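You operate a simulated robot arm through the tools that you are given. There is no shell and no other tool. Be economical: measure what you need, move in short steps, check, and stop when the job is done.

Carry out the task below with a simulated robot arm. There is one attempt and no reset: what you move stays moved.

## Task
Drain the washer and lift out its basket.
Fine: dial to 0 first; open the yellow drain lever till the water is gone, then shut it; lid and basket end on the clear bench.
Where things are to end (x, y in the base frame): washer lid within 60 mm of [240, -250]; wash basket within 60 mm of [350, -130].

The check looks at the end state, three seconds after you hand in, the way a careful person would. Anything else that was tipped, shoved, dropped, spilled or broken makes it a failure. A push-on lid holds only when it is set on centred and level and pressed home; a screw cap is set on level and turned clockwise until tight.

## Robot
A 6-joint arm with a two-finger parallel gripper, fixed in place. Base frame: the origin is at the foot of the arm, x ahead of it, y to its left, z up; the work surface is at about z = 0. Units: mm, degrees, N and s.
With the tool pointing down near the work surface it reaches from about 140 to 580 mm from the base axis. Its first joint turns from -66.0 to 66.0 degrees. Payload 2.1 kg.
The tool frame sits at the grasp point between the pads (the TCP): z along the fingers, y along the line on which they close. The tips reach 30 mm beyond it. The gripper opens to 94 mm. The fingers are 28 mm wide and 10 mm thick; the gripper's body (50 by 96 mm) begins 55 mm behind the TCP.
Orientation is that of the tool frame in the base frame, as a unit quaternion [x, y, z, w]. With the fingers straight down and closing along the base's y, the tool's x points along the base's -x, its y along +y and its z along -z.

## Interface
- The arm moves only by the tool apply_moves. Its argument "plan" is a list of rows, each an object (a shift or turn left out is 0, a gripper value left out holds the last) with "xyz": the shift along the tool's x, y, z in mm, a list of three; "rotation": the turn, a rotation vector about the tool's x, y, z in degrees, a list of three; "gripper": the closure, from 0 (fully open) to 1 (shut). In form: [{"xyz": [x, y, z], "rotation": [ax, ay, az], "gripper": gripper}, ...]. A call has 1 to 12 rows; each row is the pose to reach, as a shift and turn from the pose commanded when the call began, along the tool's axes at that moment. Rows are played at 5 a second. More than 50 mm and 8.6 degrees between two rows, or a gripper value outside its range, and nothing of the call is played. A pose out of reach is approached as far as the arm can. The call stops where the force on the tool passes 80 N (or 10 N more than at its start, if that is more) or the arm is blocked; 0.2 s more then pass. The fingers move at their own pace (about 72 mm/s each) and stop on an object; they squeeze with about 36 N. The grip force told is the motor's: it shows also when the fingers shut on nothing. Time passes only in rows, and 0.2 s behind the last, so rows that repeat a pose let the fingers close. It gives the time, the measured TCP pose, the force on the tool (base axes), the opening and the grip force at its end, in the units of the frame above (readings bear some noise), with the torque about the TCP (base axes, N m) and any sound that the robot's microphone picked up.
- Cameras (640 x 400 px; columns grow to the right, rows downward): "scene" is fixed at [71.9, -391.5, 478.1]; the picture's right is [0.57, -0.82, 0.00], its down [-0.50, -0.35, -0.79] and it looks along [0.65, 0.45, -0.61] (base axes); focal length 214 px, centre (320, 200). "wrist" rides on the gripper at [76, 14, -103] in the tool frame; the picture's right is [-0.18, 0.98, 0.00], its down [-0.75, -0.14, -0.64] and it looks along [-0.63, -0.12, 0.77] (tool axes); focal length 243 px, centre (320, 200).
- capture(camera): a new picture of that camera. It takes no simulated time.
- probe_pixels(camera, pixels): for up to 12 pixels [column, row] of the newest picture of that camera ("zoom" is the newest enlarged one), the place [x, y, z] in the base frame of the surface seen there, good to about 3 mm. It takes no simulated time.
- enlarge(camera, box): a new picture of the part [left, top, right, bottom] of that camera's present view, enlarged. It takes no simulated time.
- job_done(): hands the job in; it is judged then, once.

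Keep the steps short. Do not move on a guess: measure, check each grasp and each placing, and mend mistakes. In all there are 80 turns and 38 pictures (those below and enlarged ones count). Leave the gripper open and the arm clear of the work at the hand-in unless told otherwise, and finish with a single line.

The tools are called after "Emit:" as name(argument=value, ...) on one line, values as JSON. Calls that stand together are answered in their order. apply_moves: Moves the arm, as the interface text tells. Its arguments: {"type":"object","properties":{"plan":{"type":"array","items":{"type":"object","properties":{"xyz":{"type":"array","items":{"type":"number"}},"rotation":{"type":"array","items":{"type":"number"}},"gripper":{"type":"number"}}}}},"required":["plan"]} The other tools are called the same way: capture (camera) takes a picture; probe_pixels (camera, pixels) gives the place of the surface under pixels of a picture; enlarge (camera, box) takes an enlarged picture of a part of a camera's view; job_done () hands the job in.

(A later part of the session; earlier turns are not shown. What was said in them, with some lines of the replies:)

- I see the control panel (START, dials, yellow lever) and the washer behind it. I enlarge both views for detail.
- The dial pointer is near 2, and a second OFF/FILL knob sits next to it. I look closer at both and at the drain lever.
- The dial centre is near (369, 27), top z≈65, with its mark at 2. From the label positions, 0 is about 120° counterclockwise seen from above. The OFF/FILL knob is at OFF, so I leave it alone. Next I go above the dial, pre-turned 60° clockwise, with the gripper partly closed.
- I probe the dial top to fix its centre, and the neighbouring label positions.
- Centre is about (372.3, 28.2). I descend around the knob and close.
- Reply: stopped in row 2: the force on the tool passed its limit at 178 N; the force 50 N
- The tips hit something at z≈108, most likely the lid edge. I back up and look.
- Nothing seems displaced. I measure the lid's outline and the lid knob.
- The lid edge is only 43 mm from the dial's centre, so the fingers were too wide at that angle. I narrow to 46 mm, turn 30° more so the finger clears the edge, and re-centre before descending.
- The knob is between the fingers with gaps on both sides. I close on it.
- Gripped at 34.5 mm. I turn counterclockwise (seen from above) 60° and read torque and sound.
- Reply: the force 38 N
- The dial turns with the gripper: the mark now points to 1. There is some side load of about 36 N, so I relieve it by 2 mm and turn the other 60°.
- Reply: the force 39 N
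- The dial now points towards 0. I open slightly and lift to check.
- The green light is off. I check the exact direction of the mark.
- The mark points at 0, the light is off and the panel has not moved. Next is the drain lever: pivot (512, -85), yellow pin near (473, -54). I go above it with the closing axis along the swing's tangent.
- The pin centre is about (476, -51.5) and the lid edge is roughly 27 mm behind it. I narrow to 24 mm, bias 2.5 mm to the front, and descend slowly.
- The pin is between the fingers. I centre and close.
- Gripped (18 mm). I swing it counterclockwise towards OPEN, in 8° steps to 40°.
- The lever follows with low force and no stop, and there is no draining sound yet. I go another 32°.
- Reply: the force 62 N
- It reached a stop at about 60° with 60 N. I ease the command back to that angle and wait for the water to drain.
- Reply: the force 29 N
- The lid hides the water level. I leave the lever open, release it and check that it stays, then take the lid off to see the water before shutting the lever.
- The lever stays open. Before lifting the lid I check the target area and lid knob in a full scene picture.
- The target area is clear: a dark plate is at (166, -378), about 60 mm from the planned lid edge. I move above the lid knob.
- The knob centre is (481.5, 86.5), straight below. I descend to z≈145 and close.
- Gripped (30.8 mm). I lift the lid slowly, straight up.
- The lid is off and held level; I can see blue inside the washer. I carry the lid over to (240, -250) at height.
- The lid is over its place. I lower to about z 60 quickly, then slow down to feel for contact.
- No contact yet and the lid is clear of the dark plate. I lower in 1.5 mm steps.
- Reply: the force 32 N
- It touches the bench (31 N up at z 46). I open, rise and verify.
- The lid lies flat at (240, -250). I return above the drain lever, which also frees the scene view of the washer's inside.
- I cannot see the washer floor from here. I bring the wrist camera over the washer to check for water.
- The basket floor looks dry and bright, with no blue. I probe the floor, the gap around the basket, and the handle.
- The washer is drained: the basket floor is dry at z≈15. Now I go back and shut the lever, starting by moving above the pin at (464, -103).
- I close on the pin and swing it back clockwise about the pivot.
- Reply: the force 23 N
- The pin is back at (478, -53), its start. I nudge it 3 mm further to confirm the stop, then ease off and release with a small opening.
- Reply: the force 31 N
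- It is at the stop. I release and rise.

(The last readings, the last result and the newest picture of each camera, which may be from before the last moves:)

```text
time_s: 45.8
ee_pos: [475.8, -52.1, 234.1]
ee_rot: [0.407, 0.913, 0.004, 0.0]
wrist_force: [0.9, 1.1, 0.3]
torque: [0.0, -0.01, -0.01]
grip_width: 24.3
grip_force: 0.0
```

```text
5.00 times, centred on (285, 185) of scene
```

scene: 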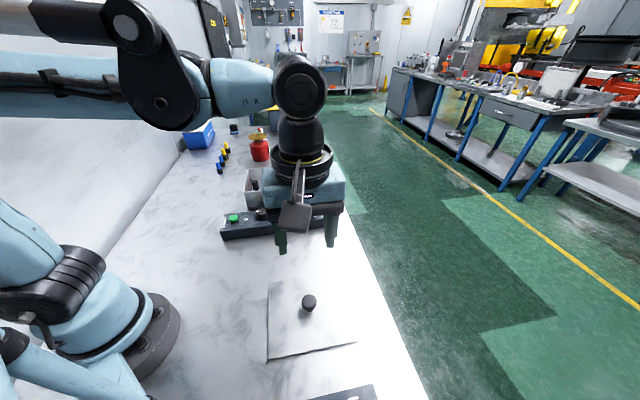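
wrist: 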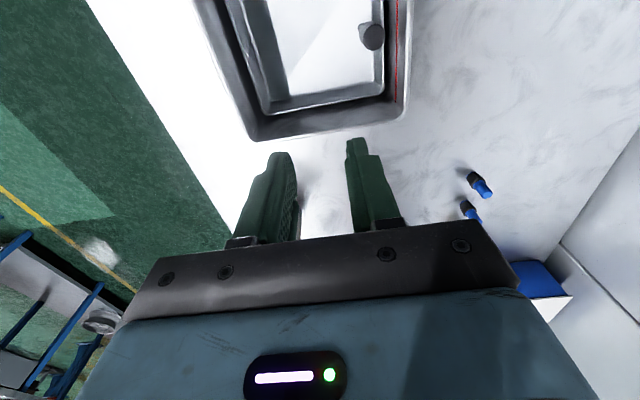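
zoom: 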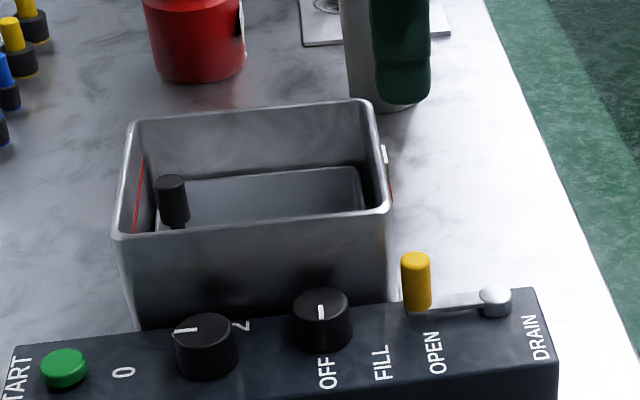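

The lever is shut. Now I go above the basket's handle near (443, 124), closing axis along the washer's short side, and look straight down.

Emit:
apply_moves(plan=[{"xyz": [38, 23.4, 0], "gripper": 0.5}, {"xyz": [76, 46.8, 0], "rotation": [0, 0, -3]}, {"xyz": [114, 70.2, 0], "rotation": [0, 0, -3]}, {"xyz": [152.4, 93.6, 0], "rotation": [0, 0, -3]}, {"xyz": [152.4, 93.6, 60], "rotation": [0, 0, -3]}])

Emit:
capture(camera="wrist")

```text
refused: row 5 steps farther than a row can; nothing moved
```

```text
5 pictures are left
```

wrist: 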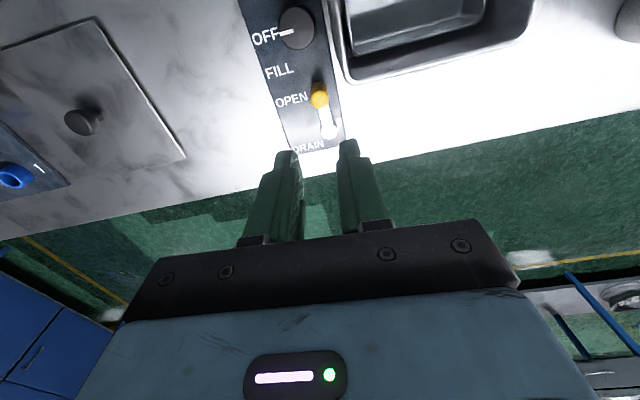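

The last row was too long a step, so nothing moved. I repeat it with smaller rows.

Emit:
apply_moves(plan=[{"xyz": [38, 23.4, 0], "gripper": 0.5}, {"xyz": [76, 46.8, 0], "rotation": [0, 0, -3]}, {"xyz": [114, 70.2, 0], "rotation": [0, 0, -3]}, {"xyz": [152.4, 93.6, 0], "rotation": [0, 0, -3]}, {"xyz": [152.4, 93.6, 30], "rotation": [0, 0, -3]}, {"xyz": [152.4, 93.6, 50], "rotation": [0, 0, -3]}, {"xyz": [152.4, 93.6, 50], "rotation": [0, 0, -3]}])

Emit:
capture(camera="wrist")

```text
time_s: 47.4
ee_pos: [444.2, 123.1, 185.6]
ee_rot: [0.383, 0.924, 0.005, 0.0]
wrist_force: [-0.3, -0.1, -0.1]
torque: [0.0, 0.01, 0.01]
grip_width: 47.2
grip_force: 0.1
```

```text
4 pictures are left
```

wrist: 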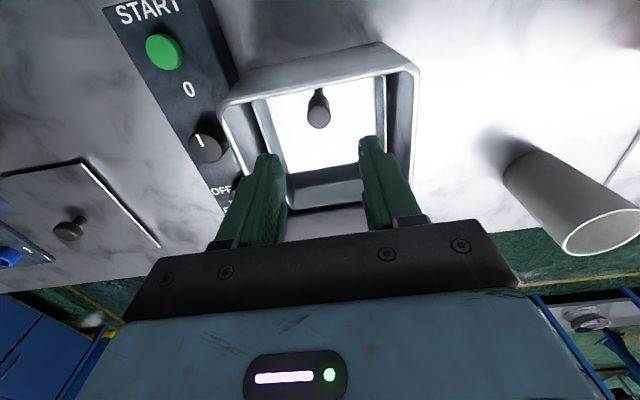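

Emit:
probe_pixels(camera="wrist", pixels=[[319, 116], [319, 107], [319, 126], [308, 117], [330, 117], [310, 73], [310, 62], [315, 82], [265, 150], [312, 92], [383, 120], [320, 192]])

```text
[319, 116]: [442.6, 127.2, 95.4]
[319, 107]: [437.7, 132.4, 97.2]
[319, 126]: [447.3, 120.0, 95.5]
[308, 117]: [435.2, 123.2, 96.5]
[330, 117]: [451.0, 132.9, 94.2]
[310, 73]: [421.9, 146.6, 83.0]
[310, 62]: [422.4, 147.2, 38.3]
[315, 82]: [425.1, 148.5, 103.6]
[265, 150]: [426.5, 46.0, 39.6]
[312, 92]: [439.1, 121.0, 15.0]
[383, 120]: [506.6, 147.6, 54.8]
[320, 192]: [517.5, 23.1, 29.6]
```

The handle centre is (443, 126.5), with 24 mm to the inner left wall. I descend to TCP z≈92 and close.

Emit:
apply_moves(plan=[{"xyz": [1.2, 1.7, 25]}, {"xyz": [1.2, 1.7, 50]}, {"xyz": [1.2, 1.7, 70]}, {"xyz": [1.2, 1.7, 85]}, {"xyz": [1.2, 1.7, 94]}, {"xyz": [1.2, 1.7, 94], "gripper": 1}, {"xyz": [1.2, 1.7, 94], "gripper": 1}, {"xyz": [1.2, 1.7, 94], "gripper": 1}])

```text
time_s: 49.2
ee_pos: [445.8, 126.2, 90.1]
ee_rot: [0.383, 0.924, 0.004, -0.001]
wrist_force: [0.2, -0.9, 1.9]
torque: [-0.19, 0.15, 0.02]
grip_width: 19.3
grip_force: 35.7
```

Gripped (19.3 mm). I lift a little and read the weight and torque.

Emit:
apply_moves(plan=[{"xyz": [0, 0, -3]}, {"xyz": [0, 0, -6]}, {"xyz": [0, 0, -10]}, {"xyz": [0, 0, -15]}, {"xyz": [0, 0, -15]}])

Emit:
enlarge(camera="scene", box=[235, 145, 335, 225])

```text
time_s: 50.4
ee_pos: [445.1, 125.9, 106.3]
ee_rot: [0.383, 0.924, 0.005, 0.0]
wrist_force: [0.1, -0.1, -1.5]
torque: [0.04, 0.07, 0.0]
grip_width: 19.2
grip_force: 36.1
```

```text
5.00 times, centred on (285, 185) of scene
```

zoom: 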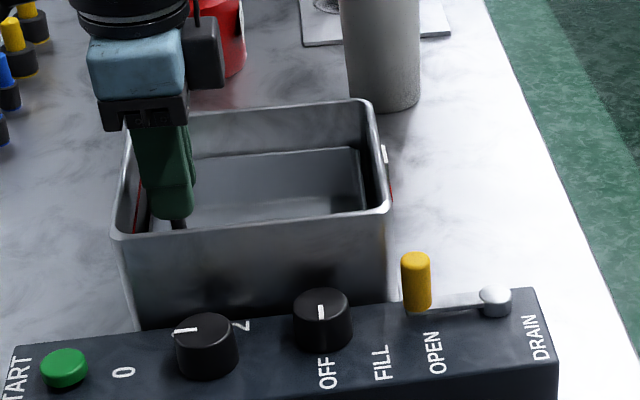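

It lifts level and is light (about 0.2 kg). I raise it clear of the washer.

Emit:
apply_moves(plan=[{"xyz": [0, 0, -15]}, {"xyz": [0, 0, -30]}, {"xyz": [0, 0, -45]}, {"xyz": [0, 0, -60]}, {"xyz": [0, 0, -80]}, {"xyz": [0, 0, -100]}, {"xyz": [0, 0, -120]}, {"xyz": [0, 0, -120]}])

Emit:
capture(camera="scene")

```text
time_s: 52.2
ee_pos: [443.9, 125.2, 226.7]
ee_rot: [0.383, 0.924, 0.005, 0.0]
wrist_force: [1.2, 0.0, -1.5]
torque: [0.07, 0.06, -0.03]
grip_width: 18.9
grip_force: 35.8
```

```text
2 pictures are left
```

scene: 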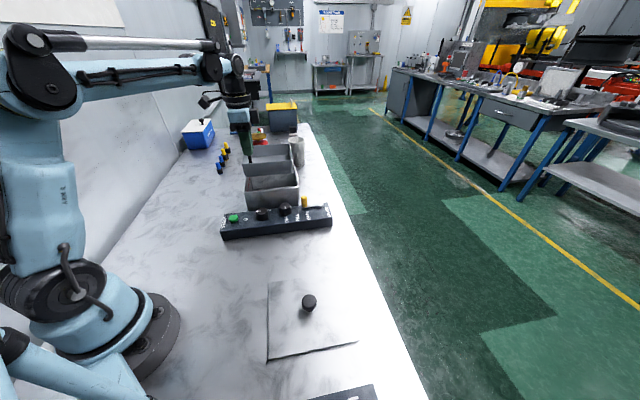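

The basket hangs level. I carry it over the panel, keeping its orientation, so its centre comes over (350, -130).

Emit:
probe_pixels(camera="scene", pixels=[[246, 167], [293, 163], [291, 146], [270, 165], [244, 160], [270, 155]])

Emit:
apply_moves(plan=[{"xyz": [-6, -24.7, 0]}, {"xyz": [-12, -49.4, 0]}, {"xyz": [-18, -74, 0]}, {"xyz": [-24, -98.7, 0]}, {"xyz": [-30, -123.4, 0]}, {"xyz": [-36, -148, 0]}, {"xyz": [-42, -172.8, 0]}, {"xyz": [-48, -197.4, 0]}, {"xyz": [-54, -222, 0]}, {"xyz": [-60, -246.8, 0]}, {"xyz": [-60, -246.8, 0]}])

Emit:
capture(camera="scene")

```text
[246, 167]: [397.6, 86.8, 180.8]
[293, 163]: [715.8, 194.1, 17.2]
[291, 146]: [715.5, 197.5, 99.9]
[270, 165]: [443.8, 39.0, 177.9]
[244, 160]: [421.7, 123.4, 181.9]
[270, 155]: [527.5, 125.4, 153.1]
```

```text
time_s: 54.6
ee_pos: [312.2, -91.0, 224.4]
ee_rot: [0.382, 0.924, 0.004, 0.0]
wrist_force: [0.8, -0.3, -1.9]
torque: [0.04, 0.06, -0.04]
grip_width: 18.8
grip_force: 35.7
```

```text
1 pictures are left
```

scene: 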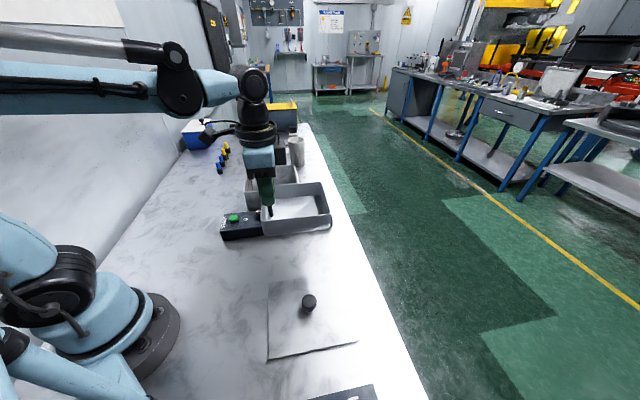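

Emit:
probe_pixels(camera="scene", pixels=[[263, 222], [330, 214], [321, 184], [295, 219], [264, 234], [328, 228], [300, 205], [296, 233]])

```text
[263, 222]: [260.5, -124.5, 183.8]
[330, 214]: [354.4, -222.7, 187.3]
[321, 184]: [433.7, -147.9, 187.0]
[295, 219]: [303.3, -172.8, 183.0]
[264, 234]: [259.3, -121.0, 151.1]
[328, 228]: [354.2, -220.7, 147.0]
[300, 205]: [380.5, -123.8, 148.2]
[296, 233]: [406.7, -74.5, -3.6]
```

The basket centre is over (346, -135), with 40 mm to the panel and 30 mm to the lid. I lower it.

Emit:
apply_moves(plan=[{"xyz": [0, 0, 35]}, {"xyz": [0, 0, 70]}, {"xyz": [0, 0, 100]}, {"xyz": [0, 0, 120]}, {"xyz": [0, 0, 132]}, {"xyz": [0, 0, 136]}, {"xyz": [0, 0, 138]}, {"xyz": [0, 0, 138]}])

```text
time_s: 56.4
ee_pos: [313.3, -89.4, 84.8]
ee_rot: [0.383, 0.924, 0.005, -0.001]
wrist_force: [-0.3, -0.5, -1.5]
torque: [0.08, 0.05, -0.01]
grip_width: 19.2
grip_force: 36.0
```

No contact yet. I lower in small steps.

Emit:
apply_moves(plan=[{"xyz": [0, 0, 1.5]}, {"xyz": [0, 0, 3]}, {"xyz": [0, 0, 4.5]}, {"xyz": [0, 0, 6]}, {"xyz": [0, 0, 6]}])

```text
time_s: 57.6
ee_pos: [313.5, -89.2, 79.8]
ee_rot: [0.382, 0.924, 0.005, 0.0]
wrist_force: [-0.1, -0.3, -1.9]
torque: [0.07, 0.06, -0.02]
grip_width: 19.1
grip_force: 35.8
```

Emit:
apply_moves(plan=[{"xyz": [0, 0, 1]}, {"xyz": [0, 0, 2]}, {"xyz": [0, 0, 3]}, {"xyz": [0, 0, 3]}])

```text
time_s: 58.6
ee_pos: [313.4, -89.5, 78.0]
ee_rot: [0.382, 0.924, 0.005, 0.0]
wrist_force: [4.7, 6.0, 28.8]
torque: [-0.22, 0.43, -0.02]
grip_width: 19.1
grip_force: 35.7
```

The basket is down (contact force about 29 N). I open, rise straight up and move clear.

Emit:
apply_moves(plan=[{"xyz": [0, 0, -1], "gripper": 0.6}, {"xyz": [0, 0, -1]}, {"xyz": [0, 0, -1], "gripper": 0.5}, {"xyz": [0, 0, -25]}, {"xyz": [0, 0, -60]}, {"xyz": [0, 0, -100]}, {"xyz": [0, 0, -145]}, {"xyz": [0, 0, -190]}, {"xyz": [30, 30, -210], "gripper": 0}, {"xyz": [60, 60, -230]}, {"xyz": [85, 85, -240]}])

Emit:
capture(camera="scene")

Emit:
probe_pixels(camera="scene", pixels=[[309, 301], [268, 358], [355, 341], [262, 212], [304, 202], [270, 185]])

```text
time_s: 61.0
ee_pos: [313.5, 27.0, 316.7]
ee_rot: [0.383, 0.924, 0.004, 0.0]
wrist_force: [-0.3, 0.5, 0.3]
torque: [-0.02, 0.0, 0.05]
grip_width: 94.1
grip_force: 0.0
```

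```text
0 pictures are left
```

scene: 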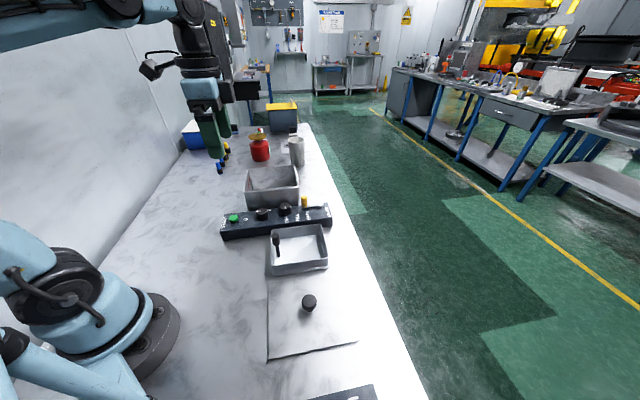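

```text
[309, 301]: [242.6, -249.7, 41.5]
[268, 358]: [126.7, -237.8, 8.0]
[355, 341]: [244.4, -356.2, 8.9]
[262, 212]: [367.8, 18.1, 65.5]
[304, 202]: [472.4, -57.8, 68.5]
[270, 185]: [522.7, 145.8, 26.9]
```

I check the gap between basket and lid.

Emit:
probe_pixels(camera="scene", pixels=[[270, 273], [270, 262], [325, 267], [327, 258], [270, 286], [322, 280], [298, 279], [267, 240], [321, 228]])

```text
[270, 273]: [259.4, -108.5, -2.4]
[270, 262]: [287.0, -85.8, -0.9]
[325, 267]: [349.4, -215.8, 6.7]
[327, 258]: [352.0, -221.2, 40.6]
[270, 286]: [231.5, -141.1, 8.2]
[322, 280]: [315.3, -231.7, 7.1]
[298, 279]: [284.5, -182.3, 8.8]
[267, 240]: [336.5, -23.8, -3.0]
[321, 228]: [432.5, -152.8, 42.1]
```

The basket stands flat about 20 mm clear of the lid, centred near (347, -132). The lid is flat at (242, -250), the dial is at 0, the lever is shut, and the gripper is open and clear. I hand in.

Emit:
job_done()

```text
The job is handed in.
```

The washer is drained with the dial at 0 and the lever shut, the lid and basket sit on the bench within their targets, and though the fingers bumped the lid edge once early on (178 N), nothing looked shifted afterwards.
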